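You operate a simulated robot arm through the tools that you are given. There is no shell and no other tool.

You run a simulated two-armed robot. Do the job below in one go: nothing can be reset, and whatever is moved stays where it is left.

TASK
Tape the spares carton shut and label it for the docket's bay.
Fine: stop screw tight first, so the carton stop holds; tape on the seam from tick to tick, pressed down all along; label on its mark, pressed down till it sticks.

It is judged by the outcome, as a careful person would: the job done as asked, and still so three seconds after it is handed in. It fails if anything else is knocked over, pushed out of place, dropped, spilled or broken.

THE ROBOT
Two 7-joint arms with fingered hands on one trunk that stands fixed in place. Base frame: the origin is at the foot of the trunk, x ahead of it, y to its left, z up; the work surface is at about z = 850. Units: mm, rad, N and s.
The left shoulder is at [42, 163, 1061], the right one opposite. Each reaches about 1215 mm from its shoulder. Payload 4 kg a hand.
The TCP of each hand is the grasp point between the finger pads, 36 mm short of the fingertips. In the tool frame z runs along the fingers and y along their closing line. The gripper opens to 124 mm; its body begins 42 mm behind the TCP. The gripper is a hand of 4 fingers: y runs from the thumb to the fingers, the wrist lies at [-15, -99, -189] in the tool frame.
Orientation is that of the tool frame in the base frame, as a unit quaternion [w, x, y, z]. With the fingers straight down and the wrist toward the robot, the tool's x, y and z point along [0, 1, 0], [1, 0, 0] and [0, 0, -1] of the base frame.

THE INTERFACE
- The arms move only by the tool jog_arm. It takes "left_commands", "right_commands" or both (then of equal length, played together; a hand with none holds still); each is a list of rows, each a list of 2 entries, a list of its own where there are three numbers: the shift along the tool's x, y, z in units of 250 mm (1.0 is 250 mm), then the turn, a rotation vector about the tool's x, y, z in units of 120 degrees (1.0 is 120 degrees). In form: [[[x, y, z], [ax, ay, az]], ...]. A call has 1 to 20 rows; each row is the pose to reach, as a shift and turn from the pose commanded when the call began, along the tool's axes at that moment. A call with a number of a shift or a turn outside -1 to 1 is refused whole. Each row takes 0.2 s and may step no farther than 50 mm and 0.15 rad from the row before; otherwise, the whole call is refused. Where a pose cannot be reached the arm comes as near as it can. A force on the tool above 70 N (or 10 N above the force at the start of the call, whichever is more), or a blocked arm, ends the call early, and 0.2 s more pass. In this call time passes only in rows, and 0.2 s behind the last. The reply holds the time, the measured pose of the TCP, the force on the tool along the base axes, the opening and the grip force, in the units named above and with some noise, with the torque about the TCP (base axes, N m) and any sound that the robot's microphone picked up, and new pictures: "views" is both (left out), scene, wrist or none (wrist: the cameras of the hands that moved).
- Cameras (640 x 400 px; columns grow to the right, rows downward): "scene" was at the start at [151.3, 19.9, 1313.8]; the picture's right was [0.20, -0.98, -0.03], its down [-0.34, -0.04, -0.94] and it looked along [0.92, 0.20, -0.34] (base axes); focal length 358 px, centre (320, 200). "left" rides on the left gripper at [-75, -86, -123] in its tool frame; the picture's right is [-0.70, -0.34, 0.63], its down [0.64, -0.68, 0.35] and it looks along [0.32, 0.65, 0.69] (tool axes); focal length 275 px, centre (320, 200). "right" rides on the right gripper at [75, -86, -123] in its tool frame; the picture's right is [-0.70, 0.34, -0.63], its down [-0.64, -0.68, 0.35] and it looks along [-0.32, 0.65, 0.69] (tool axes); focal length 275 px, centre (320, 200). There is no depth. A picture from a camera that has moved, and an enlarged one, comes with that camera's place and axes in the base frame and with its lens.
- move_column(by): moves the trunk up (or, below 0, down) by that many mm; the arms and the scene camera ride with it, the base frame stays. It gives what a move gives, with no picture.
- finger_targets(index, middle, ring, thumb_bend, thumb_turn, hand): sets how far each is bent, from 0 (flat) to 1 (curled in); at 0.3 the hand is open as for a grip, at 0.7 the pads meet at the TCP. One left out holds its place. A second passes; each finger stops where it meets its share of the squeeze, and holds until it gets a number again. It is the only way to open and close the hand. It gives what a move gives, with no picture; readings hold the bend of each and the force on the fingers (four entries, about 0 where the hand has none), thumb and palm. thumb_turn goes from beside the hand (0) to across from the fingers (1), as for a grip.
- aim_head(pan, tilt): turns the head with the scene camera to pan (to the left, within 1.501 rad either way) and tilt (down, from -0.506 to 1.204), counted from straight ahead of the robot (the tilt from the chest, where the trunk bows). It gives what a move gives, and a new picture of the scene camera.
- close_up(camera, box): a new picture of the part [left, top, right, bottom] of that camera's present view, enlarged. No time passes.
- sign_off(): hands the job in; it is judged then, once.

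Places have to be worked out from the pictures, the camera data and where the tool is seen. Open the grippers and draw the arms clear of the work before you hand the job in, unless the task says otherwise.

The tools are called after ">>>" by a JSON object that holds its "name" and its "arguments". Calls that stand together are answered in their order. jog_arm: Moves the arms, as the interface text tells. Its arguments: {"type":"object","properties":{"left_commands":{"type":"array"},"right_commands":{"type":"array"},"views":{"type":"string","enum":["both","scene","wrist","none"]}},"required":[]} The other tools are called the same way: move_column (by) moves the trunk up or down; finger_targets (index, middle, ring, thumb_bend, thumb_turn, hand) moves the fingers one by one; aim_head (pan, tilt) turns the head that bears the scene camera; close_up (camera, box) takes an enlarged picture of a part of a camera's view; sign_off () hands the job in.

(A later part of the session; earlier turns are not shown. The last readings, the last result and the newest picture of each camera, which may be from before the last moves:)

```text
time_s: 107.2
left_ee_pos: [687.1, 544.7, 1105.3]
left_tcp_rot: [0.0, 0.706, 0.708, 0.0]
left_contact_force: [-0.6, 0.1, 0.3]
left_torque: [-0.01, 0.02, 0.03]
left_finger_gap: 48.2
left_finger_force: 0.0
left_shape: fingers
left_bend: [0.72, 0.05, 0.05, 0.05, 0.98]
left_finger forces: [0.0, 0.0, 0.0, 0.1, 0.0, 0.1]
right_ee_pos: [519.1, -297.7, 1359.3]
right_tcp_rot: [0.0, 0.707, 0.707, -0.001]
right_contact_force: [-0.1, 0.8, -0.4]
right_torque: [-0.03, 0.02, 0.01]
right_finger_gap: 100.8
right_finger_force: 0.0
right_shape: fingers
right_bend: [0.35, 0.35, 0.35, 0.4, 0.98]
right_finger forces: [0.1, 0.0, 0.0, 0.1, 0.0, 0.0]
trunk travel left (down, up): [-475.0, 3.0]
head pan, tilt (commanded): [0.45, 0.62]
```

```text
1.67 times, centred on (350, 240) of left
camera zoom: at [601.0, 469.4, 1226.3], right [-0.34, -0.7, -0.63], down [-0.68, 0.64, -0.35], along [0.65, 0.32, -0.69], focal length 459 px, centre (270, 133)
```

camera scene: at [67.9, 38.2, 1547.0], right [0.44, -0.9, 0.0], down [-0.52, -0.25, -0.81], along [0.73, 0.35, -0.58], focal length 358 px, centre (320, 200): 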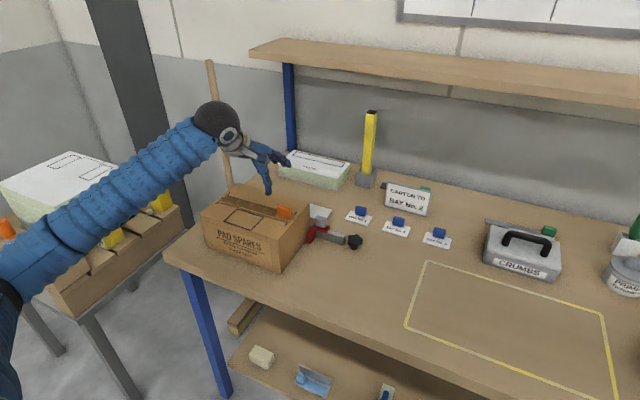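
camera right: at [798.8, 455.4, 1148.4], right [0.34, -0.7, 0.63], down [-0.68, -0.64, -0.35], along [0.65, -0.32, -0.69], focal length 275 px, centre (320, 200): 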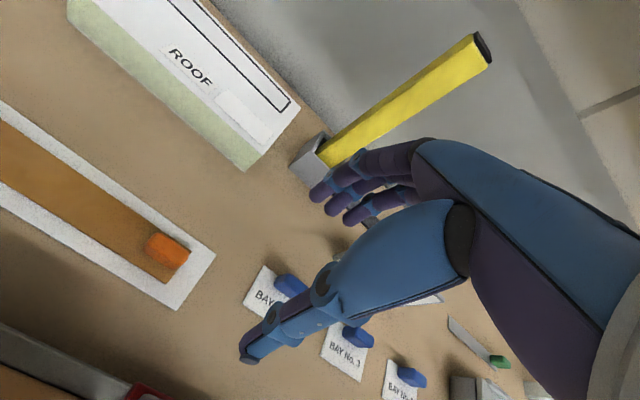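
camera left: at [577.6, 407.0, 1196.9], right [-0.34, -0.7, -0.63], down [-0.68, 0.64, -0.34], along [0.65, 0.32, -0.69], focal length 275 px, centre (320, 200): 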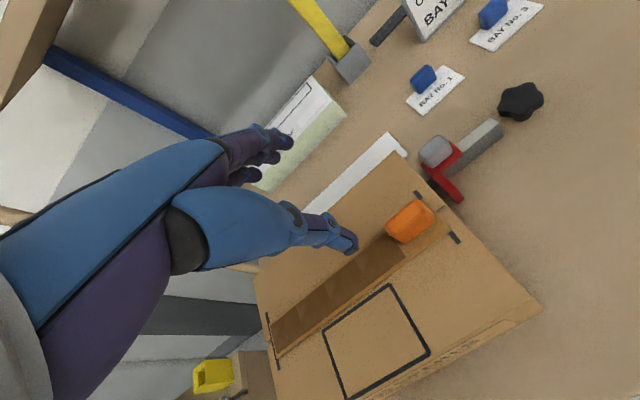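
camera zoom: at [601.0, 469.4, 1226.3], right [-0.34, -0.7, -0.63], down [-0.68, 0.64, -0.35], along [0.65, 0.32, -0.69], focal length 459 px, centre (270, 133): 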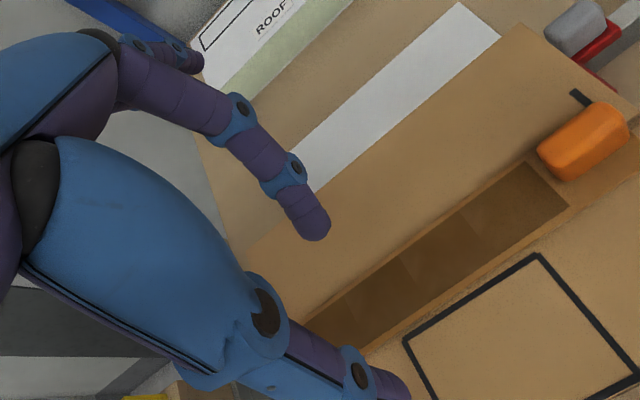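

I form a clean pointing index: turn the hand 90° so its finger plane runs along the tape (finger leaning away over the pressed part), thumb held high on the far side.

>>> {"name": "finger_targets", "arguments": {"hand": "left", "index": 0.72, "middle": 0.05, "ring": 0.05, "thumb_bend": 0.3}}

>>> {"name": "jog_arm", "arguments": {"left_commands": [[[0, 0, -0.1], [0, 0, -0.0625]], [[0, 0, -0.1], [0, 0, -0.125]], [[0, 0, -0.1], [0, 0, -0.1875]], [[0, 0, -0.1], [0, 0, -0.25]], [[0, 0, -0.1], [0, 0, -0.3125]], [[0, 0, -0.1], [0, 0, -0.375]], [[0, 0, -0.1], [0, 0, -0.4375]], [[0, 0, -0.1], [0, 0, -0.5]], [[0, 0, -0.1], [0, 0, -0.5625]], [[0, 0, -0.1], [0, 0, -0.625]], [[0, 0, -0.1], [0, 0, -0.6875]], [[0, 0, -0.1], [0, 0, -0.75]]], "views": "both"}}

>>> {"name": "close_up", "arguments": {"camera": "scene", "box": [190, 100, 330, 220]}}

```text
time_s: 108.2
left_ee_pos: [685.4, 543.4, 1105.0]
left_tcp_rot: [0.0, 0.707, 0.707, 0.0]
left_contact_force: [0.0, 0.9, -0.1]
left_torque: [0.01, 0.0, 0.01]
left_finger_gap: 56.1
left_finger_force: 0.1
left_shape: fingers
left_bend: [0.72, 0.05, 0.05, 0.3, 0.98]
left_finger forces: [0.0, 0.1, 0.0, 0.1, 0.1, 0.0]
right_ee_pos: [517.6, -297.7, 1358.2]
right_tcp_rot: [0.0, 0.707, 0.707, 0.0]
right_contact_force: [-0.3, -0.1, -1.2]
right_torque: [-0.01, -0.02, 0.01]
right_finger_gap: 101.0
right_finger_force: 0.0
right_shape: fingers
right_bend: [0.35, 0.35, 0.35, 0.4, 0.98]
right_finger forces: [0.0, 0.0, 0.0, 0.1, 0.0, 0.0]
trunk travel left (down, up): [-475.0, 3.0]
head pan, tilt (commanded): [0.45, 0.62]
```

```text
time_s: 110.8
left_ee_pos: [688.1, 544.7, 1128.5]
left_tcp_rot: [-0.001, -0.002, 1.0, 0.0]
left_contact_force: [-0.4, 0.3, -0.3]
left_torque: [-0.02, 0.04, 0.02]
left_finger_gap: 55.9
left_finger_force: 0.1
left_shape: fingers
left_bend: [0.72, 0.05, 0.05, 0.3, 0.98]
left_finger forces: [0.0, 0.0, 0.0, 0.0, 0.0, 0.0]
right_ee_pos: [518.7, -298.5, 1357.6]
right_tcp_rot: [0.001, 0.707, 0.707, 0.0]
right_contact_force: [-0.3, 0.4, 0.0]
right_torque: [0.05, 0.03, 0.02]
right_finger_gap: 100.8
right_finger_force: 0.0
right_shape: fingers
right_bend: [0.35, 0.35, 0.35, 0.4, 0.98]
right_finger forces: [0.0, 0.0, 0.0, 0.0, 0.0, 0.1]
trunk travel left (down, up): [-475.0, 3.0]
head pan, tilt (commanded): [0.45, 0.62]
camera scene: at [67.7, 38.3, 1547.0], right [0.44, -0.9, 0.0], down [-0.52, -0.25, -0.81], along [0.73, 0.36, -0.58], focal length 358 px, centre (320, 200)
camera left: at [764.4, 458.8, 1250.3], right [0.7, -0.33, -0.63], down [-0.64, -0.68, -0.35], along [-0.32, 0.65, -0.69], focal length 275 px, centre (320, 200)
```

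scene: 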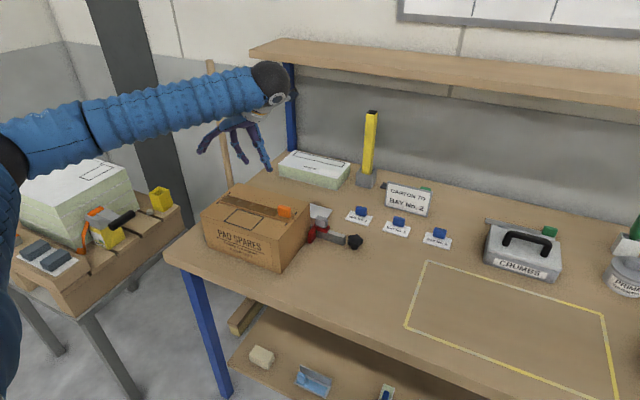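
left: 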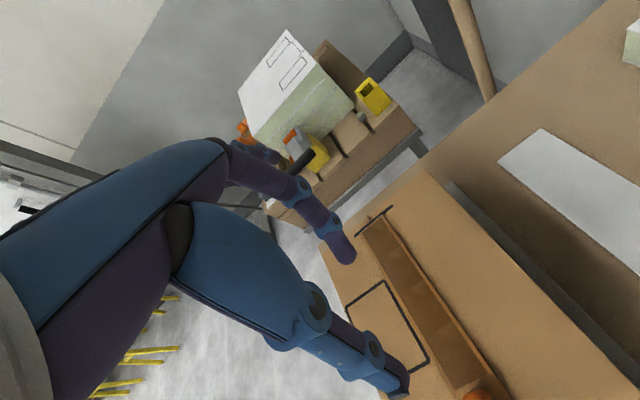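

```text
3.33 times, centred on (260, 160) of scene
camera zoom: at [67.7, 38.3, 1547.0], right [0.44, -0.9, 0.0], down [-0.52, -0.25, -0.81], along [0.73, 0.36, -0.58], focal length 1194 px, centre (520, 333)
```

zoom: 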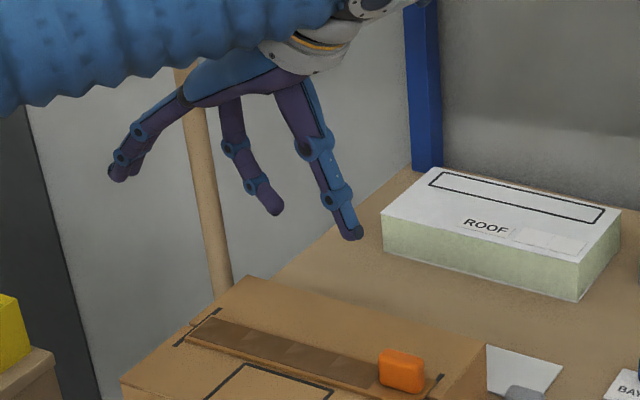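

The pointing index hangs clear with the thumb on the right side. I bring it over the near margin beside the tab with a 10° lean, stopping well above.

>>> {"name": "jog_arm", "arguments": {"left_commands": [[[0.02, -0.14, 0], [0, 0, 0]], [[0.04, -0.28, 0], [0, 0, 0]], [[0.07, -0.427, 0.0], [0, -0.04, 0]], [[0.09, -0.427, 0.1], [0, -0.083, 0]], [[0.09, -0.427, 0.24], [0, -0.083, 0]], [[0.09, -0.427, 0.34], [0, -0.083, 0]]], "views": "none"}}

>>> {"name": "close_up", "arguments": {"camera": "scene", "box": [250, 165, 320, 225]}}

>>> {"name": "close_up", "arguments": {"camera": "left", "box": [260, 180, 560, 400]}}

```text
time_s: 112.2
left_ee_pos: [667.3, 434.5, 1044.8]
left_tcp_rot: [0.087, -0.001, 0.996, 0.0]
left_contact_force: [0.0, 1.1, 0.1]
left_torque: [0.03, -0.01, 0.0]
left_finger_gap: 55.9
left_finger_force: 0.0
left_shape: fingers
left_bend: [0.72, 0.05, 0.05, 0.3, 0.98]
left_finger forces: [0.0, 0.0, 0.0, 0.0, 0.0, 0.0]
right_ee_pos: [519.5, -298.2, 1357.6]
right_tcp_rot: [0.0, 0.707, 0.707, 0.0]
right_contact_force: [0.5, -0.6, -0.2]
right_torque: [0.0, 0.0, 0.02]
right_finger_gap: 100.9
right_finger_force: 0.1
right_shape: fingers
right_bend: [0.35, 0.35, 0.35, 0.4, 0.98]
right_finger forces: [0.0, 0.0, 0.0, 0.0, 0.0, 0.0]
trunk travel left (down, up): [-475.0, 3.0]
head pan, tilt (commanded): [0.45, 0.62]
```

```text
6.67 times, centred on (285, 195) of scene
camera zoom: at [67.8, 39.2, 1546.9], right [0.44, -0.9, 0.0], down [-0.52, -0.25, -0.81], along [0.73, 0.35, -0.58], focal length 2389 px, centre (553, 233)
```

zoom: 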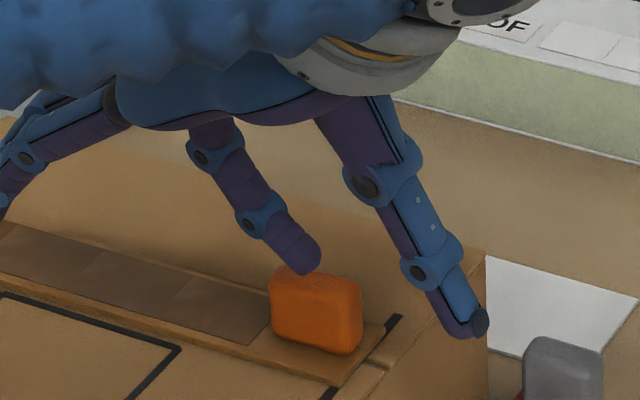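

```text
1.82 times, centred on (410, 290) of left
camera zoom: at [720.1, 350.1, 1176.6], right [0.8, -0.34, -0.5], down [-0.57, -0.68, -0.45], along [-0.19, 0.65, -0.74], focal length 500 px, centre (156, 36)
```

zoom: 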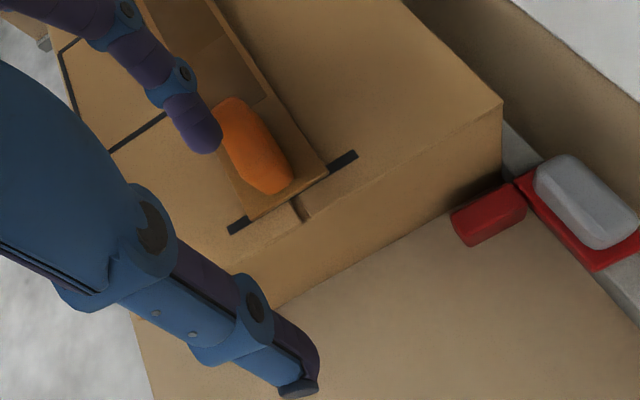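

The index tip is at about (677, 437), right beside the tab over the margin. I shift 2.5 mm outward and descend to just above the tape.

>>> {"name": "jog_arm", "arguments": {"left_commands": [[[0.01, 0, -0.002], [0, 0, 0]], [[0.02, 0, 0.06], [0, 0, 0]], [[0.031, 0, 0.1165], [0, 0, 0]]], "views": "none"}}

>>> {"name": "close_up", "arguments": {"camera": "scene", "box": [265, 180, 320, 225]}}

>>> {"name": "close_up", "arguments": {"camera": "left", "box": [300, 180, 440, 300]}}

```text
time_s: 113.0
left_ee_pos: [661.8, 433.3, 1013.5]
left_tcp_rot: [0.086, 0.0, 0.996, 0.0]
left_contact_force: [-8.1, 0.4, 4.1]
left_torque: [0.06, -0.01, 0.15]
left_finger_gap: 52.9
left_finger_force: 4.0
left_shape: fingers
left_bend: [0.72, 0.05, 0.05, 0.3, 0.98]
left_finger forces: [8.6, 0.0, 0.0, 0.1, 0.0, 0.1]
right_ee_pos: [515.7, -300.1, 1359.0]
right_tcp_rot: [0.001, 0.707, 0.707, 0.001]
right_contact_force: [-0.2, -0.3, 0.7]
right_torque: [0.01, -0.01, 0.01]
right_finger_gap: 100.8
right_finger_force: 0.1
right_shape: fingers
right_bend: [0.35, 0.35, 0.35, 0.4, 0.98]
right_finger forces: [0.0, 0.0, 0.0, 0.0, 0.0, 0.0]
trunk travel left (down, up): [-475.0, 3.0]
head pan, tilt (commanded): [0.45, 0.62]
```

```text
8.89 times, centred on (292, 202) of scene
camera zoom: at [65.2, 38.4, 1547.1], right [0.44, -0.9, 0.0], down [-0.52, -0.25, -0.81], along [0.73, 0.35, -0.58], focal length 3185 px, centre (564, 178)
```

zoom: 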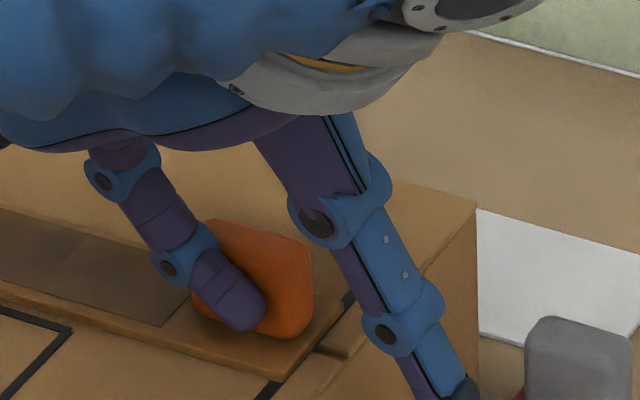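

```text
3.33 times, centred on (370, 240) of left
camera zoom: at [714.3, 348.0, 1146.5], right [0.8, -0.34, -0.5], down [-0.58, -0.68, -0.45], along [-0.19, 0.65, -0.74], focal length 918 px, centre (153, 67)
```

zoom: 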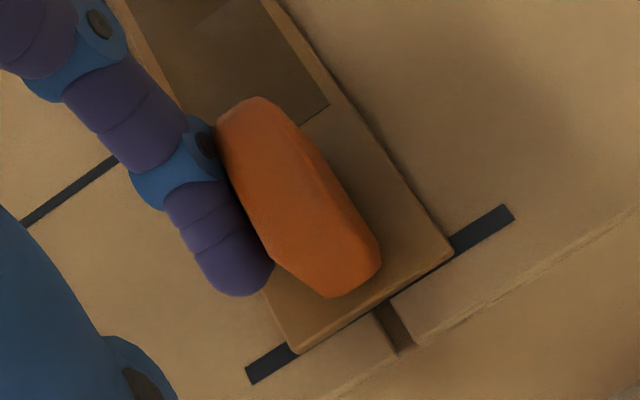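

The index grazes the tab's side. I ease 2 mm outward and press down onto the margin.

>>> {"name": "jog_arm", "arguments": {"left_commands": [[[0.008, 0, -0.001], [0, 0, 0]], [[0.0134, 0, 0.03], [0, 0, 0]], [[0.0155, 0, 0.042], [0, 0, 0]], [[0.0165, 0, 0.048], [0, 0, 0]]], "views": "none"}}

>>> {"name": "close_up", "arguments": {"camera": "scene", "box": [265, 180, 320, 225]}}

>>> {"name": "close_up", "arguments": {"camera": "left", "box": [300, 180, 440, 300]}}

```text
time_s: 114.0
left_ee_pos: [662.1, 436.4, 1003.3]
left_tcp_rot: [0.088, -0.002, 0.996, 0.001]
left_contact_force: [-6.2, 1.5, 12.3]
left_torque: [0.1, -0.15, 0.2]
left_finger_gap: 51.1
left_finger_force: 8.8
left_shape: fingers
left_bend: [0.73, 0.05, 0.05, 0.3, 0.98]
left_finger forces: [17.2, 0.0, 0.1, 0.0, 0.0, 0.1]
right_ee_pos: [516.5, -298.9, 1360.2]
right_tcp_rot: [0.0, 0.707, 0.707, 0.0]
right_contact_force: [-0.9, 0.3, -0.1]
right_torque: [0.0, -0.01, 0.0]
right_finger_gap: 100.8
right_finger_force: 0.0
right_shape: fingers
right_bend: [0.35, 0.35, 0.35, 0.4, 0.98]
right_finger forces: [0.0, 0.0, 0.0, 0.0, 0.1, 0.1]
trunk travel left (down, up): [-475.0, 3.0]
head pan, tilt (commanded): [0.45, 0.62]
```

```text
8.89 times, centred on (292, 202) of scene
camera zoom: at [66.3, 38.4, 1547.2], right [0.44, -0.9, 0.0], down [-0.52, -0.25, -0.81], along [0.73, 0.35, -0.58], focal length 3185 px, centre (564, 178)
```

zoom: 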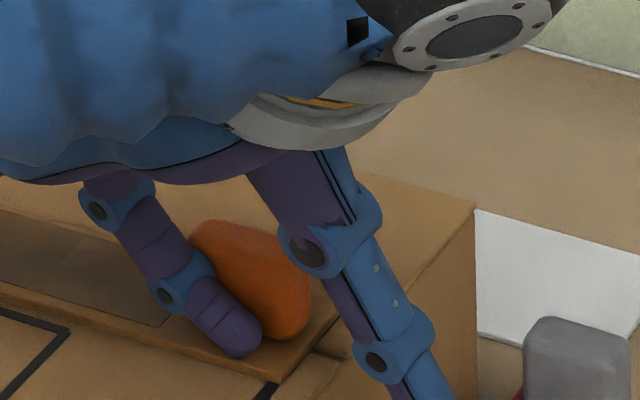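

```text
3.33 times, centred on (370, 240) of left
camera zoom: at [714.4, 351.1, 1135.9], right [0.8, -0.34, -0.5], down [-0.57, -0.68, -0.45], along [-0.19, 0.65, -0.74], focal length 918 px, centre (153, 67)
```

zoom: 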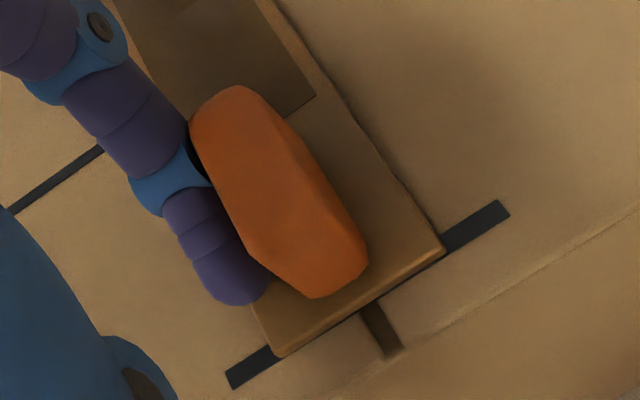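

This view shows the near margin is only ~7 mm wide, but the far margin beside the tab is ~11 mm (tab face x≈695, tape edge x≈706). I lift, tilt the finger the other way, and go to the far margin at about (703, 432).

>>> {"name": "jog_arm", "arguments": {"left_commands": [[[-0.0209, 0, -0.118], [0, 0, 0]], [[-0.0418, 0, -0.2364], [0, 0, 0]], [[-0.13, -0.013, -0.22], [0, 0.06, 0]], [[-0.22, -0.026, -0.205], [0, 0.12, 0]], [[-0.22, -0.026, -0.205], [0, 0.183, 0]], [[-0.195, -0.026, -0.06], [0, 0.183, 0]]], "views": "none"}}

>>> {"name": "close_up", "arguments": {"camera": "scene", "box": [265, 170, 335, 225]}}

>>> {"name": "close_up", "arguments": {"camera": "left", "box": [280, 160, 440, 300]}}

```text
time_s: 115.4
left_ee_pos: [707.8, 431.5, 1022.2]
left_tcp_rot: [-0.105, -0.001, 0.994, -0.001]
left_contact_force: [0.4, 1.0, 0.7]
left_torque: [-0.05, 0.01, 0.01]
left_finger_gap: 55.8
left_finger_force: 0.1
left_shape: fingers
left_bend: [0.72, 0.05, 0.05, 0.3, 0.98]
left_finger forces: [0.1, 0.0, 0.1, 0.0, 0.1, 0.1]
right_ee_pos: [519.1, -296.6, 1357.6]
right_tcp_rot: [-0.001, 0.708, 0.707, 0.0]
right_contact_force: [0.5, 0.7, -0.1]
right_torque: [-0.04, 0.0, -0.04]
right_finger_gap: 100.9
right_finger_force: 0.0
right_shape: fingers
right_bend: [0.35, 0.35, 0.35, 0.4, 0.98]
right_finger forces: [0.1, 0.0, 0.1, 0.0, 0.1, 0.0]
trunk travel left (down, up): [-475.0, 3.0]
head pan, tilt (commanded): [0.45, 0.62]
```

```text
7.27 times, centred on (300, 198) of scene
camera zoom: at [69.0, 40.4, 1546.7], right [0.44, -0.9, 0.0], down [-0.52, -0.25, -0.81], along [0.73, 0.35, -0.58], focal length 2606 px, centre (466, 218)
```

zoom: 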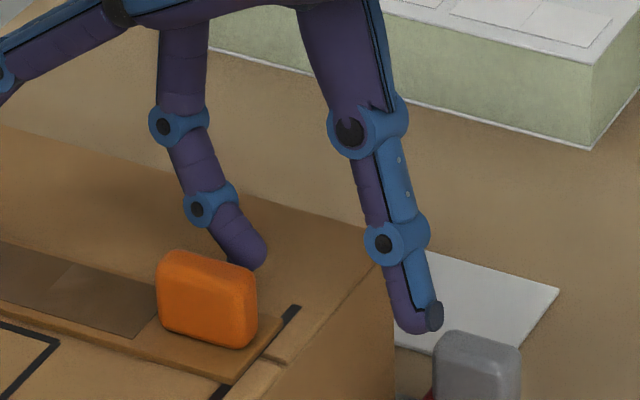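

```text
2.86 times, centred on (360, 230) of left
camera zoom: at [806.8, 347.7, 1125.8], right [0.55, -0.34, -0.77], down [-0.7, -0.68, -0.2], along [-0.45, 0.65, -0.61], focal length 786 px, centre (206, 114)
```

zoom: 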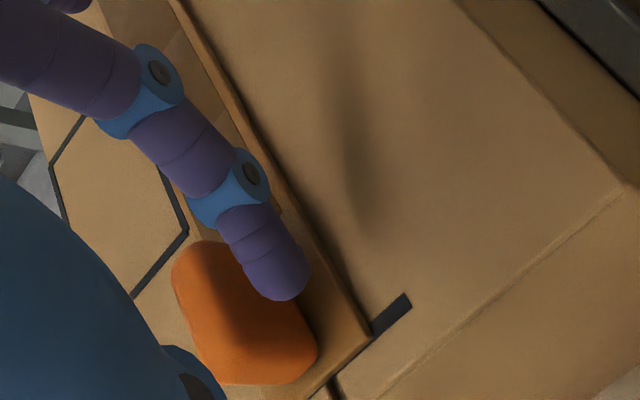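

The index tip is exactly over the far margin at about (704, 433). I lower and press.

>>> {"name": "jog_arm", "arguments": {"left_commands": [[[-0.008, 0, 0.035], [0, 0, 0]], [[-0.0133, 0, 0.0626], [0, 0, 0]], [[-0.0166, 0, 0.0782], [0, 0, 0]], [[-0.0175, 0, 0.083], [0, 0, 0]]], "views": "none"}}

>>> {"name": "close_up", "arguments": {"camera": "scene", "box": [265, 170, 335, 225]}}

>>> {"name": "close_up", "arguments": {"camera": "left", "box": [280, 160, 440, 300]}}

```text
time_s: 116.4
left_ee_pos: [708.0, 430.6, 1004.9]
left_tcp_rot: [-0.104, -0.002, 0.995, 0.0]
left_contact_force: [1.2, 8.3, 17.8]
left_torque: [0.28, 0.02, -0.04]
left_finger_gap: 55.7
left_finger_force: 9.4
left_shape: fingers
left_bend: [0.73, 0.05, 0.05, 0.3, 0.98]
left_finger forces: [17.4, 0.0, 0.0, 0.0, 0.0, 0.0]
right_ee_pos: [516.8, -297.2, 1359.3]
right_tcp_rot: [0.0, 0.707, 0.707, 0.0]
right_contact_force: [0.0, 0.9, -0.3]
right_torque: [0.01, 0.0, 0.01]
right_finger_gap: 100.7
right_finger_force: 0.1
right_shape: fingers
right_bend: [0.35, 0.35, 0.35, 0.4, 0.98]
right_finger forces: [0.0, 0.0, 0.0, 0.1, 0.0, 0.1]
trunk travel left (down, up): [-475.0, 3.0]
head pan, tilt (commanded): [0.45, 0.62]
```

```text
7.27 times, centred on (300, 198) of scene
camera zoom: at [66.7, 39.2, 1547.2], right [0.44, -0.9, 0.0], down [-0.52, -0.25, -0.81], along [0.73, 0.35, -0.58], focal length 2606 px, centre (466, 218)
```

zoom: 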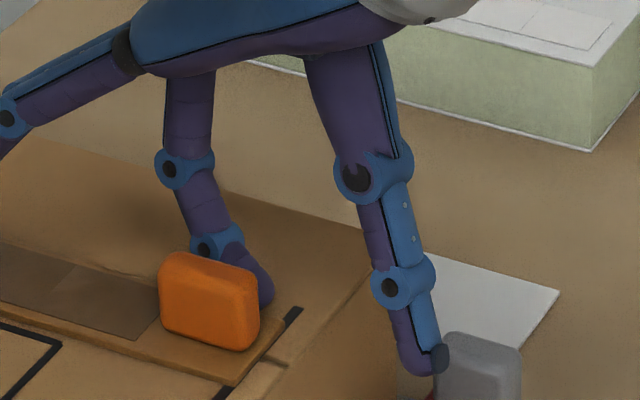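

```text
2.86 times, centred on (360, 230) of left
camera zoom: at [806.4, 346.0, 1108.8], right [0.55, -0.34, -0.76], down [-0.7, -0.68, -0.21], along [-0.45, 0.65, -0.61], focal length 786 px, centre (206, 114)
```

zoom: 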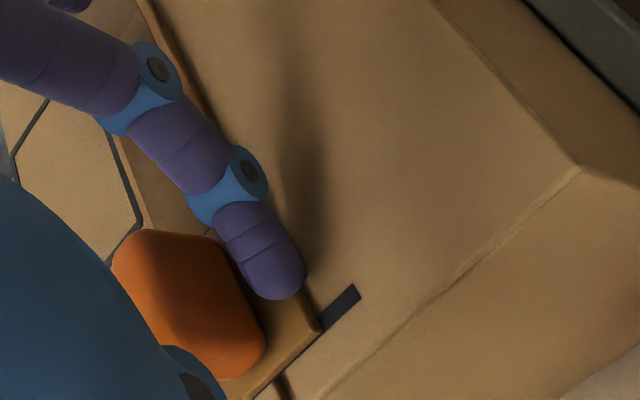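

Clearly on the tape at 17 N but no change yet. I press a bit deeper here to about 30 N and look.

>>> {"name": "jog_arm", "arguments": {"left_commands": [[[-0.002, 0.004, 0.008], [0, 0, 0]], [[-0.0035, 0.008, 0.016], [0, 0, 0]], [[-0.0035, 0.008, 0.016], [0, 0, 0]]], "views": "none"}}

>>> {"name": "close_up", "arguments": {"camera": "scene", "box": [275, 185, 325, 225]}}

>>> {"name": "close_up", "arguments": {"camera": "left", "box": [320, 190, 440, 300]}}

```text
time_s: 117.2
left_ee_pos: [707.7, 431.7, 1000.4]
left_tcp_rot: [-0.105, 0.001, 0.994, 0.001]
left_contact_force: [1.9, 9.3, 15.8]
left_torque: [0.1, 0.03, -0.01]
left_finger_gap: 51.6
left_finger_force: 7.7
left_shape: fingers
left_bend: [0.76, 0.05, 0.05, 0.3, 0.98]
left_finger forces: [15.5, 0.0, 0.1, 0.0, 0.0, 0.0]
right_ee_pos: [516.4, -298.6, 1359.2]
right_tcp_rot: [-0.001, 0.707, 0.707, 0.0]
right_contact_force: [-0.9, 0.5, -0.2]
right_torque: [-0.02, 0.01, 0.02]
right_finger_gap: 101.0
right_finger_force: 0.0
right_shape: fingers
right_bend: [0.35, 0.35, 0.35, 0.4, 0.98]
right_finger forces: [0.0, 0.1, 0.0, 0.0, 0.1, 0.0]
trunk travel left (down, up): [-475.0, 3.0]
head pan, tilt (commanded): [0.45, 0.62]
```

```text
10.00 times, centred on (300, 205) of scene
camera zoom: at [66.7, 38.6, 1547.0], right [0.44, -0.9, 0.0], down [-0.52, -0.25, -0.81], along [0.73, 0.35, -0.58], focal length 3583 px, centre (520, 150)
```

zoom: 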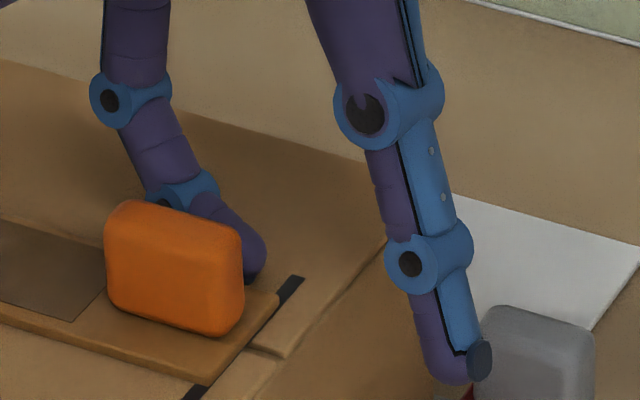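

```text
3.64 times, centred on (380, 245) of left
camera zoom: at [806.1, 346.5, 1102.7], right [0.55, -0.34, -0.76], down [-0.7, -0.68, -0.2], along [-0.45, 0.65, -0.61], focal length 1001 px, centre (102, 36)
```

zoom: 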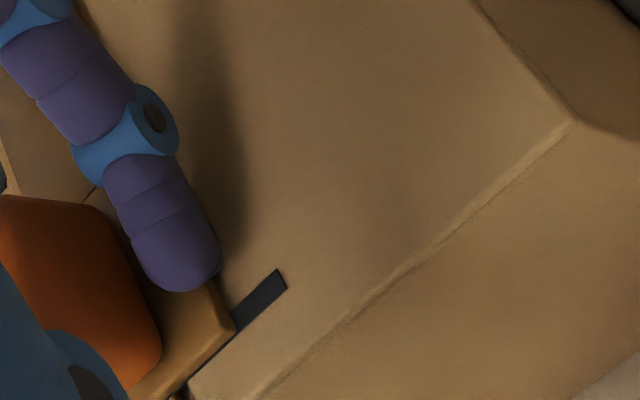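

The index alone yields at about 17 N without effect. The thumb is much stronger, so in this same turned pose I swap: index straight, thumb pointing down, and use it on the far margin.

>>> {"name": "jog_arm", "arguments": {"left_commands": [[[0.016, 0, -0.08], [0, 0, 0]], [[0.035, 0, -0.18], [0, 0, 0]], [[0.05, 0, -0.25], [0, 0, 0]]], "views": "none"}}

>>> {"name": "finger_targets", "arguments": {"hand": "left", "index": 0.05, "middle": 0.05, "ring": 0.05, "thumb_bend": 0.78}}

>>> {"name": "close_up", "arguments": {"camera": "scene", "box": [255, 140, 335, 225]}}

>>> {"name": "close_up", "arguments": {"camera": "left", "box": [260, 160, 480, 340]}}

```text
time_s: 118.0
left_ee_pos: [706.9, 432.2, 1065.3]
left_tcp_rot: [-0.105, 0.0, 0.995, 0.0]
left_contact_force: [-1.0, 0.2, -0.5]
left_torque: [0.01, 0.0, 0.0]
left_finger_gap: 55.6
left_finger_force: 0.0
left_shape: fingers
left_bend: [0.72, 0.05, 0.05, 0.3, 0.98]
left_finger forces: [0.0, 0.1, 0.0, 0.0, 0.1, 0.1]
right_ee_pos: [518.5, -298.7, 1359.4]
right_tcp_rot: [0.0, 0.708, 0.707, 0.001]
right_contact_force: [0.2, 0.6, 0.7]
right_torque: [-0.03, 0.04, -0.01]
right_finger_gap: 100.8
right_finger_force: 0.2
right_shape: fingers
right_bend: [0.35, 0.35, 0.35, 0.4, 0.98]
right_finger forces: [0.0, 0.0, 0.0, 0.1, 0.0, 0.0]
trunk travel left (down, up): [-475.0, 3.0]
head pan, tilt (commanded): [0.45, 0.62]
```

```text
time_s: 119.0
left_ee_pos: [707.5, 432.7, 1065.9]
left_tcp_rot: [-0.104, -0.001, 0.995, 0.0]
left_contact_force: [0.4, -0.5, 1.4]
left_torque: [0.01, 0.03, -0.01]
left_finger_gap: 88.8
left_finger_force: 0.0
left_shape: fingers
left_bend: [0.05, 0.05, 0.05, 0.78, 0.98]
left_finger forces: [0.0, 0.0, 0.1, 0.0, 0.0, 0.0]
right_ee_pos: [517.5, -298.4, 1358.7]
right_tcp_rot: [0.001, 0.707, 0.707, 0.001]
right_contact_force: [-0.4, 0.4, 0.3]
right_torque: [0.03, 0.01, 0.03]
right_finger_gap: 101.2
right_finger_force: 0.2
right_shape: fingers
right_bend: [0.35, 0.35, 0.35, 0.4, 0.98]
right_finger forces: [0.0, 0.0, 0.0, 0.0, 0.0, 0.0]
trunk travel left (down, up): [-475.0, 3.0]
head pan, tilt (commanded): [0.45, 0.62]
```

```text
4.71 times, centred on (295, 182) of scene
camera zoom: at [67.8, 38.8, 1547.0], right [0.44, -0.9, 0.0], down [-0.52, -0.25, -0.81], along [0.73, 0.35, -0.58], focal length 1686 px, centre (438, 282)
```

zoom: 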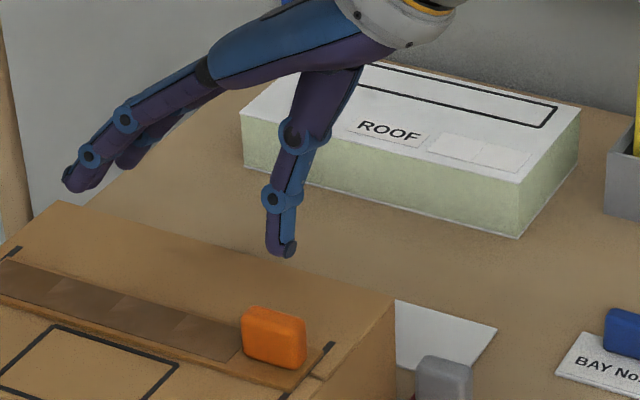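

```text
2.22 times, centred on (370, 250) of left
camera zoom: at [806.7, 347.3, 1167.8], right [0.55, -0.34, -0.76], down [-0.7, -0.68, -0.2], along [-0.45, 0.65, -0.61], focal length 612 px, centre (209, 89)
```

zoom: 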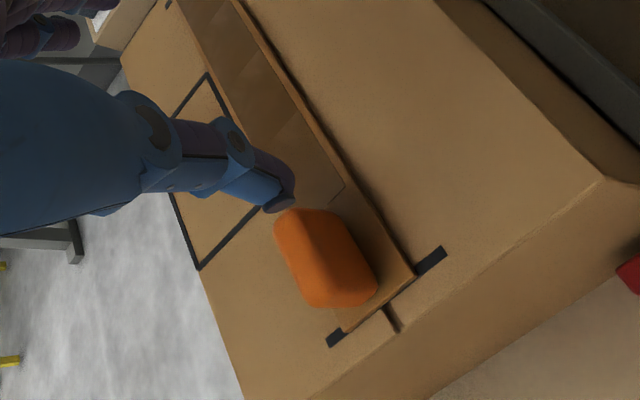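

The thumb points straight down, tip about (709, 440). The far margin is 11 mm wide; I shift 6 mm toward the tab side and lower to about 10 mm above the tape.

>>> {"name": "jog_arm", "arguments": {"left_commands": [[[0.023, 0, 0.005], [0, 0, 0]], [[0.006, 0, 0.09], [0, 0, 0]], [[-0.014, 0, 0.181], [0, 0, 0]]], "views": "none"}}

>>> {"name": "close_up", "arguments": {"camera": "left", "box": [300, 170, 440, 300]}}

>>> {"name": "close_up", "arguments": {"camera": "scene", "box": [265, 170, 325, 225]}}

```text
time_s: 119.8
left_ee_pos: [704.3, 432.5, 1017.4]
left_tcp_rot: [-0.104, -0.001, 0.995, -0.001]
left_contact_force: [0.0, -0.1, 0.8]
left_torque: [-0.03, -0.01, 0.02]
left_finger_gap: 88.5
left_finger_force: 0.1
left_shape: fingers
left_bend: [0.05, 0.05, 0.05, 0.78, 0.98]
left_finger forces: [0.1, 0.1, 0.0, 0.0, 0.0, 0.0]
right_ee_pos: [518.2, -298.2, 1358.5]
right_tcp_rot: [-0.001, 0.707, 0.707, -0.001]
right_contact_force: [-0.6, -0.9, -0.4]
right_torque: [0.03, 0.02, -0.01]
right_finger_gap: 101.0
right_finger_force: 0.0
right_shape: fingers
right_bend: [0.35, 0.35, 0.35, 0.4, 0.98]
right_finger forces: [0.0, 0.1, 0.0, 0.0, 0.0, 0.0]
trunk travel left (down, up): [-475.0, 3.0]
head pan, tilt (commanded): [0.45, 0.62]
```

```text
3.08 times, centred on (370, 235) of left
camera zoom: at [803.4, 347.2, 1120.5], right [0.55, -0.34, -0.76], down [-0.7, -0.68, -0.2], along [-0.45, 0.65, -0.61], focal length 847 px, centre (166, 92)
```

zoom: 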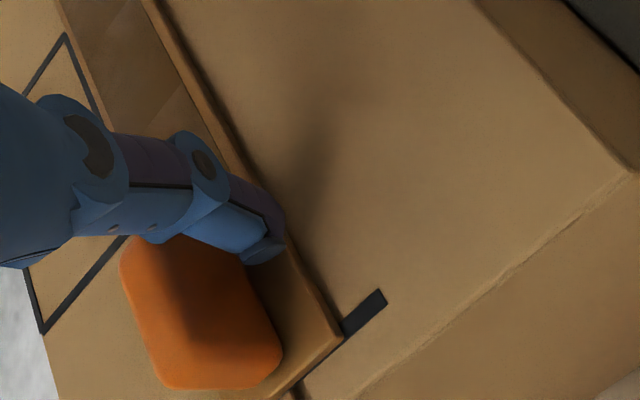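

```text
7.27 times, centred on (295, 198) of scene
camera zoom: at [68.1, 39.3, 1546.9], right [0.44, -0.9, 0.0], down [-0.52, -0.25, -0.81], along [0.73, 0.35, -0.58], focal length 2606 px, centre (502, 218)
```

zoom: 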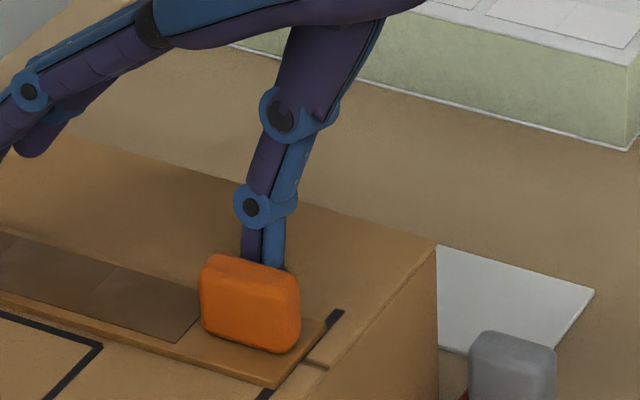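

The thumb tip is between the tab's far face and the tape edge. I press down here.

>>> {"name": "jog_arm", "arguments": {"left_commands": [[[-0.0058, 0, 0.0274], [0, 0, 0]], [[-0.0092, 0, 0.043], [0, 0, 0]], [[-0.0116, 0, 0.0548], [0, 0, 0]], [[-0.0116, 0, 0.0548], [0, 0, 0]]], "views": "none"}}

>>> {"name": "close_up", "arguments": {"camera": "left", "box": [300, 170, 440, 300]}}

>>> {"name": "close_up", "arguments": {"camera": "scene", "box": [265, 170, 325, 225]}}

```text
time_s: 120.8
left_ee_pos: [701.8, 429.2, 1007.7]
left_tcp_rot: [-0.101, 0.0, 0.995, 0.001]
left_contact_force: [10.5, -5.2, 53.8]
left_torque: [0.19, -0.5, -0.08]
left_finger_gap: 85.3
left_finger_force: 27.6
left_shape: fingers
left_bend: [0.05, 0.05, 0.05, 0.77, 0.98]
left_finger forces: [0.0, 0.0, 0.0, 0.0, 55.5, 0.0]
right_ee_pos: [515.5, -301.9, 1359.4]
right_tcp_rot: [0.0, 0.707, 0.707, 0.001]
right_contact_force: [0.2, -0.6, -0.5]
right_torque: [0.04, 0.01, 0.02]
right_finger_gap: 100.8
right_finger_force: 0.1
right_shape: fingers
right_bend: [0.35, 0.35, 0.35, 0.4, 0.98]
right_finger forces: [0.0, 0.0, 0.1, 0.0, 0.0, 0.0]
trunk travel left (down, up): [-475.0, 3.0]
head pan, tilt (commanded): [0.45, 0.62]
```

```text
3.08 times, centred on (370, 235) of left
camera zoom: at [800.6, 344.3, 1112.3], right [0.56, -0.34, -0.76], down [-0.7, -0.68, -0.21], along [-0.45, 0.65, -0.61], focal length 847 px, centre (166, 92)
```

zoom: 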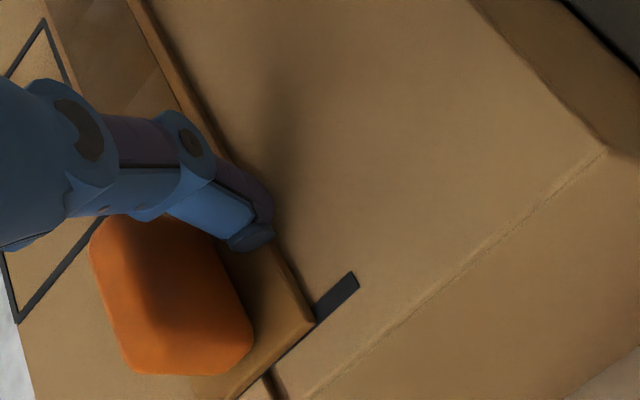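

```text
7.27 times, centred on (295, 198) of scene
camera zoom: at [64.6, 35.7, 1547.5], right [0.44, -0.9, 0.0], down [-0.52, -0.25, -0.82], along [0.73, 0.36, -0.58], focal length 2606 px, centre (502, 218)
```

zoom: 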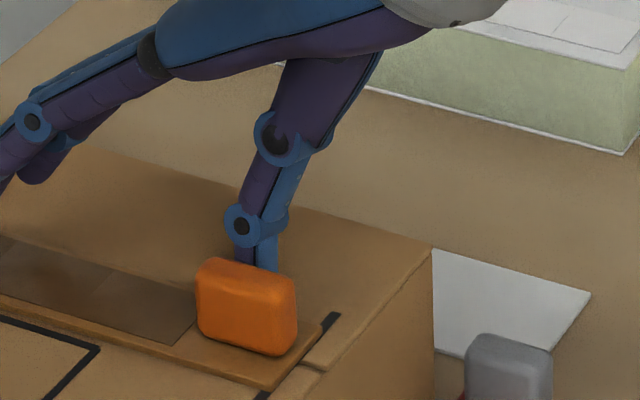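

54 N on the far margin doesn't change it either. One more sensible try: index and middle together, leaning away, coming down on the centreline right against the tab's left face. I lift and set that up.

>>> {"name": "jog_arm", "arguments": {"left_commands": [[[0.025, 0, -0.12], [0, 0, 0]], [[0.05, 0, -0.235], [0, 0, 0]], [[0.06, 0.08, -0.26], [0, -0.05, 0]], [[0.06, 0.16, -0.26], [0, -0.1, 0]]], "views": "none"}}

>>> {"name": "finger_targets", "arguments": {"hand": "left", "index": 0.72, "middle": 0.72, "ring": 0.05, "thumb_bend": 0.3}}

>>> {"name": "close_up", "arguments": {"camera": "left", "box": [260, 140, 500, 340]}}

>>> {"name": "close_up", "arguments": {"camera": "scene", "box": [235, 130, 335, 225]}}

```text
time_s: 121.8
left_ee_pos: [701.2, 473.8, 1069.8]
left_tcp_rot: [0.001, 0.001, 1.0, 0.001]
left_contact_force: [0.2, 0.3, -0.1]
left_torque: [-0.01, -0.05, -0.03]
left_finger_gap: 88.4
left_finger_force: 0.0
left_shape: fingers
left_bend: [0.05, 0.05, 0.05, 0.78, 0.97]
left_finger forces: [0.1, 0.1, 0.0, 0.0, 0.1, 0.1]
right_ee_pos: [517.3, -298.1, 1358.7]
right_tcp_rot: [0.0, 0.707, 0.707, 0.0]
right_contact_force: [0.5, -0.3, 0.0]
right_torque: [0.0, -0.02, 0.02]
right_finger_gap: 100.8
right_finger_force: 0.0
right_shape: fingers
right_bend: [0.35, 0.35, 0.35, 0.4, 0.98]
right_finger forces: [0.0, 0.1, 0.0, 0.1, 0.0, 0.0]
trunk travel left (down, up): [-475.0, 3.0]
head pan, tilt (commanded): [0.45, 0.62]
```

```text
time_s: 122.8
left_ee_pos: [702.4, 473.4, 1068.8]
left_tcp_rot: [0.0, -0.001, 1.0, 0.0]
left_contact_force: [0.0, 0.0, 0.5]
left_torque: [0.0, 0.0, 0.02]
left_finger_gap: 56.0
left_finger_force: 0.1
left_shape: fingers
left_bend: [0.72, 0.72, 0.05, 0.3, 0.97]
left_finger forces: [0.1, 0.1, 0.0, 0.1, 0.0, 0.1]
right_ee_pos: [518.1, -297.6, 1358.5]
right_tcp_rot: [0.0, 0.707, 0.707, 0.0]
right_contact_force: [-0.2, -0.3, -0.2]
right_torque: [0.02, 0.0, -0.03]
right_finger_gap: 100.8
right_finger_force: 0.0
right_shape: fingers
right_bend: [0.35, 0.35, 0.35, 0.4, 0.98]
right_finger forces: [0.0, 0.0, 0.0, 0.0, 0.0, 0.0]
trunk travel left (down, up): [-475.0, 3.0]
head pan, tilt (commanded): [0.45, 0.62]
```

```text
2.00 times, centred on (380, 240) of left
camera zoom: at [776.7, 387.9, 1191.1], right [0.7, -0.34, -0.63], down [-0.64, -0.68, -0.35], along [-0.32, 0.65, -0.69], focal length 551 px, centre (200, 120)
```

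zoom: 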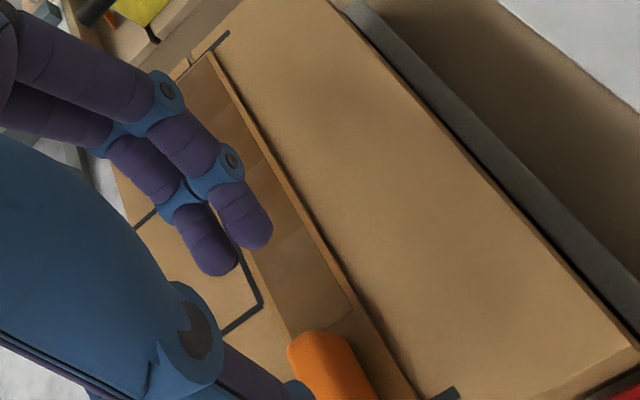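

```text
4.21 times, centred on (285, 178) of scene
camera zoom: at [67.6, 39.3, 1547.0], right [0.44, -0.9, 0.0], down [-0.52, -0.25, -0.81], along [0.73, 0.35, -0.58], focal length 1509 px, centre (467, 295)
```

zoom: 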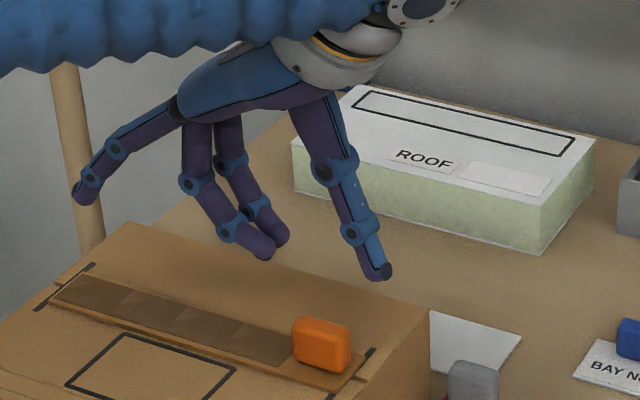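

Index and middle tips are side by side at x≈703 and 685. I centre them on the tape and lower near the tab's left face.

>>> {"name": "jog_arm", "arguments": {"left_commands": [[[0.026, -0.014, 0.06], [0, 0, 0]], [[0.026, -0.014, 0.12], [0, 0, 0]], [[0.026, -0.014, 0.176], [0, 0, 0]]], "views": "none"}}

>>> {"name": "close_up", "arguments": {"camera": "left", "box": [280, 160, 440, 300]}}

>>> {"name": "close_up", "arguments": {"camera": "scene", "box": [260, 175, 320, 225]}}

```text
time_s: 123.6
left_ee_pos: [694.4, 468.4, 1026.4]
left_tcp_rot: [0.0, -0.001, 1.0, 0.001]
left_contact_force: [-0.3, 0.3, 0.7]
left_torque: [-0.02, 0.02, 0.0]
left_finger_gap: 55.9
left_finger_force: 0.0
left_shape: fingers
left_bend: [0.72, 0.72, 0.05, 0.3, 0.97]
left_finger forces: [0.0, 0.0, 0.1, 0.1, 0.0, 0.0]
right_ee_pos: [518.4, -298.1, 1358.9]
right_tcp_rot: [-0.001, 0.707, 0.707, -0.001]
right_contact_force: [-0.2, 0.4, 0.3]
right_torque: [0.02, -0.02, 0.03]
right_finger_gap: 100.7
right_finger_force: 0.1
right_shape: fingers
right_bend: [0.35, 0.35, 0.35, 0.4, 0.98]
right_finger forces: [0.0, 0.0, 0.0, 0.1, 0.0, 0.0]
trunk travel left (down, up): [-475.0, 3.0]
head pan, tilt (commanded): [0.45, 0.62]
```

```text
2.86 times, centred on (360, 230) of left
camera zoom: at [770.1, 383.2, 1147.5], right [0.7, -0.34, -0.63], down [-0.64, -0.68, -0.35], along [-0.32, 0.65, -0.69], focal length 786 px, centre (206, 114)
```

zoom: 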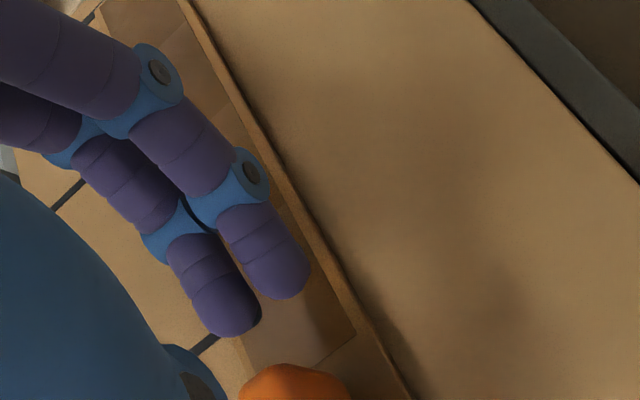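

```text
8.00 times, centred on (290, 200) of scene
camera zoom: at [68.1, 38.9, 1546.9], right [0.44, -0.9, 0.0], down [-0.52, -0.25, -0.81], along [0.73, 0.35, -0.58], focal length 2867 px, centre (560, 200)
```

zoom: 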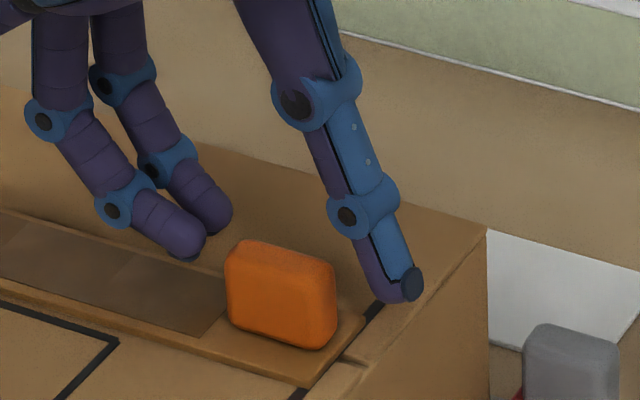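

The thumb would come close to the carton's right edge, so I open it a little further out, then lower the two fingertips beside the tab.

>>> {"name": "finger_targets", "arguments": {"hand": "left", "thumb_bend": 0.18}}

>>> {"name": "jog_arm", "arguments": {"left_commands": [[[0.0, 0.0, 0.03], [0, 0, 0]], [[0.0, 0.0, 0.05], [0, 0, 0]]], "views": "none"}}

>>> {"name": "close_up", "arguments": {"camera": "left", "box": [280, 160, 440, 300]}}

>>> {"name": "close_up", "arguments": {"camera": "scene", "box": [260, 175, 320, 225]}}

```text
time_s: 124.6
left_ee_pos: [694.8, 468.5, 1026.2]
left_tcp_rot: [0.0, -0.001, 1.0, 0.0]
left_contact_force: [0.5, 0.7, -0.4]
left_torque: [0.01, -0.01, 0.02]
left_finger_gap: 53.7
left_finger_force: 0.1
left_shape: fingers
left_bend: [0.72, 0.72, 0.05, 0.18, 0.97]
left_finger forces: [0.1, 0.0, 0.0, 0.0, 0.0, 0.0]
right_ee_pos: [518.1, -299.7, 1359.1]
right_tcp_rot: [0.0, 0.707, 0.707, 0.0]
right_contact_force: [0.5, 0.6, 0.0]
right_torque: [0.0, -0.04, 0.0]
right_finger_gap: 100.9
right_finger_force: 0.1
right_shape: fingers
right_bend: [0.35, 0.35, 0.35, 0.4, 0.98]
right_finger forces: [0.1, 0.1, 0.0, 0.0, 0.0, 0.1]
trunk travel left (down, up): [-475.0, 3.0]
head pan, tilt (commanded): [0.45, 0.62]
```

```text
time_s: 125.2
left_ee_pos: [696.3, 469.5, 1014.2]
left_tcp_rot: [0.001, -0.002, 1.0, 0.0]
left_contact_force: [-0.5, 0.5, 0.0]
left_torque: [0.01, 0.02, -0.01]
left_finger_gap: 53.4
left_finger_force: 0.1
left_shape: fingers
left_bend: [0.72, 0.72, 0.05, 0.18, 0.97]
left_finger forces: [0.1, 0.1, 0.0, 0.0, 0.0, 0.1]
right_ee_pos: [518.0, -298.4, 1358.5]
right_tcp_rot: [0.0, 0.707, 0.707, -0.001]
right_contact_force: [-0.1, 0.2, 0.0]
right_torque: [-0.01, 0.02, -0.01]
right_finger_gap: 100.6
right_finger_force: 0.0
right_shape: fingers
right_bend: [0.35, 0.35, 0.35, 0.4, 0.98]
right_finger forces: [0.0, 0.0, 0.0, 0.0, 0.0, 0.1]
trunk travel left (down, up): [-475.0, 3.0]
head pan, tilt (commanded): [0.45, 0.62]
```

```text
2.86 times, centred on (360, 230) of left
camera zoom: at [770.8, 384.3, 1136.2], right [0.7, -0.34, -0.63], down [-0.64, -0.68, -0.35], along [-0.32, 0.65, -0.69], focal length 786 px, centre (206, 114)
```

zoom: 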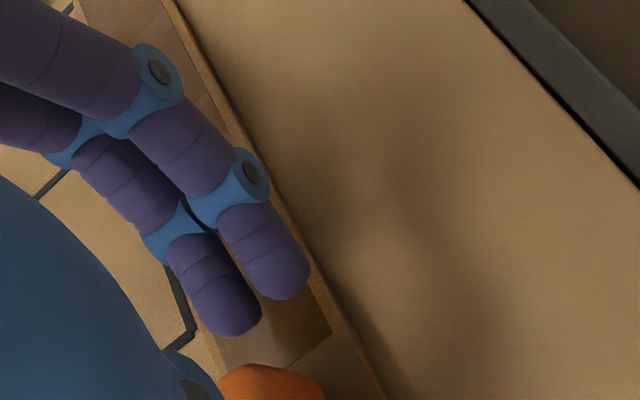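

```text
8.00 times, centred on (290, 200) of scene
camera zoom: at [67.8, 38.9, 1547.0], right [0.44, -0.9, 0.0], down [-0.52, -0.25, -0.81], along [0.73, 0.35, -0.58], focal length 2867 px, centre (560, 200)
```

zoom: 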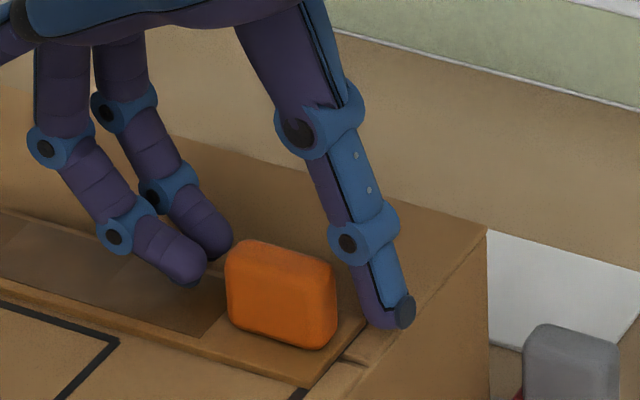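

No contact yet. I slide 9 mm toward the tab at this height, then press down on the tape right against it.

>>> {"name": "jog_arm", "arguments": {"left_commands": [[[0.006, -0.018, 0.0], [0, 0, 0]], [[0.012, -0.04, 0.0], [0, 0, 0]], [[0.012, -0.04, 0.025], [0, 0, 0]], [[0.012, -0.04, 0.045], [0, 0, 0]], [[0.012, -0.04, 0.06], [0, 0, 0]]], "views": "none"}}

>>> {"name": "close_up", "arguments": {"camera": "left", "box": [280, 160, 440, 300]}}

>>> {"name": "close_up", "arguments": {"camera": "scene", "box": [260, 175, 320, 225]}}

```text
time_s: 126.4
left_ee_pos: [692.2, 462.2, 1003.0]
left_tcp_rot: [0.003, -0.001, 1.0, 0.001]
left_contact_force: [6.1, 10.6, 29.1]
left_torque: [0.33, -0.17, 0.0]
left_finger_gap: 52.3
left_finger_force: 14.6
left_shape: fingers
left_bend: [0.74, 0.73, 0.05, 0.18, 0.97]
left_finger forces: [22.2, 6.9, 0.0, 0.0, 0.1, 0.1]
right_ee_pos: [517.4, -297.5, 1359.0]
right_tcp_rot: [0.0, 0.707, 0.707, 0.0]
right_contact_force: [0.3, 0.4, 0.4]
right_torque: [0.03, 0.02, 0.0]
right_finger_gap: 100.9
right_finger_force: 0.0
right_shape: fingers
right_bend: [0.35, 0.35, 0.35, 0.4, 0.98]
right_finger forces: [0.0, 0.0, 0.0, 0.0, 0.1, 0.0]
trunk travel left (down, up): [-475.0, 3.0]
head pan, tilt (commanded): [0.45, 0.62]
```

```text
2.86 times, centred on (360, 230) of left
camera zoom: at [766.6, 376.1, 1125.5], right [0.7, -0.33, -0.63], down [-0.64, -0.68, -0.35], along [-0.31, 0.65, -0.69], focal length 786 px, centre (206, 114)
```

zoom: 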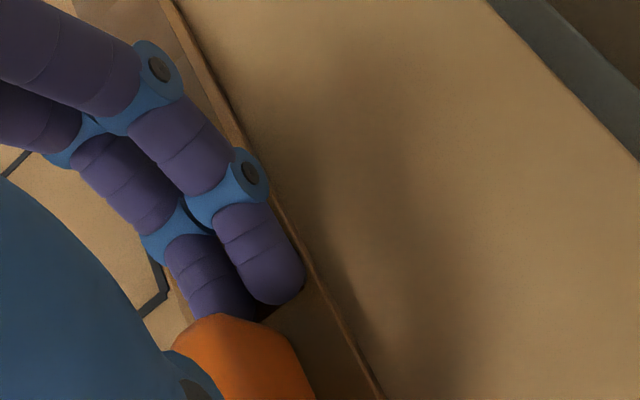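

```text
8.00 times, centred on (290, 200) of scene
camera zoom: at [66.2, 38.6, 1547.3], right [0.44, -0.9, 0.0], down [-0.52, -0.25, -0.81], along [0.73, 0.35, -0.58], focal length 2867 px, centre (560, 200)
```

zoom: 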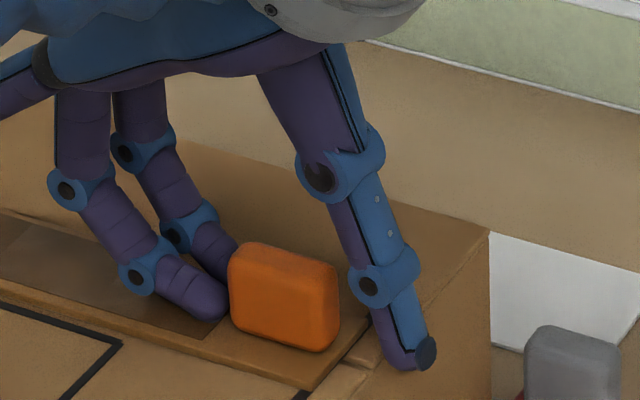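

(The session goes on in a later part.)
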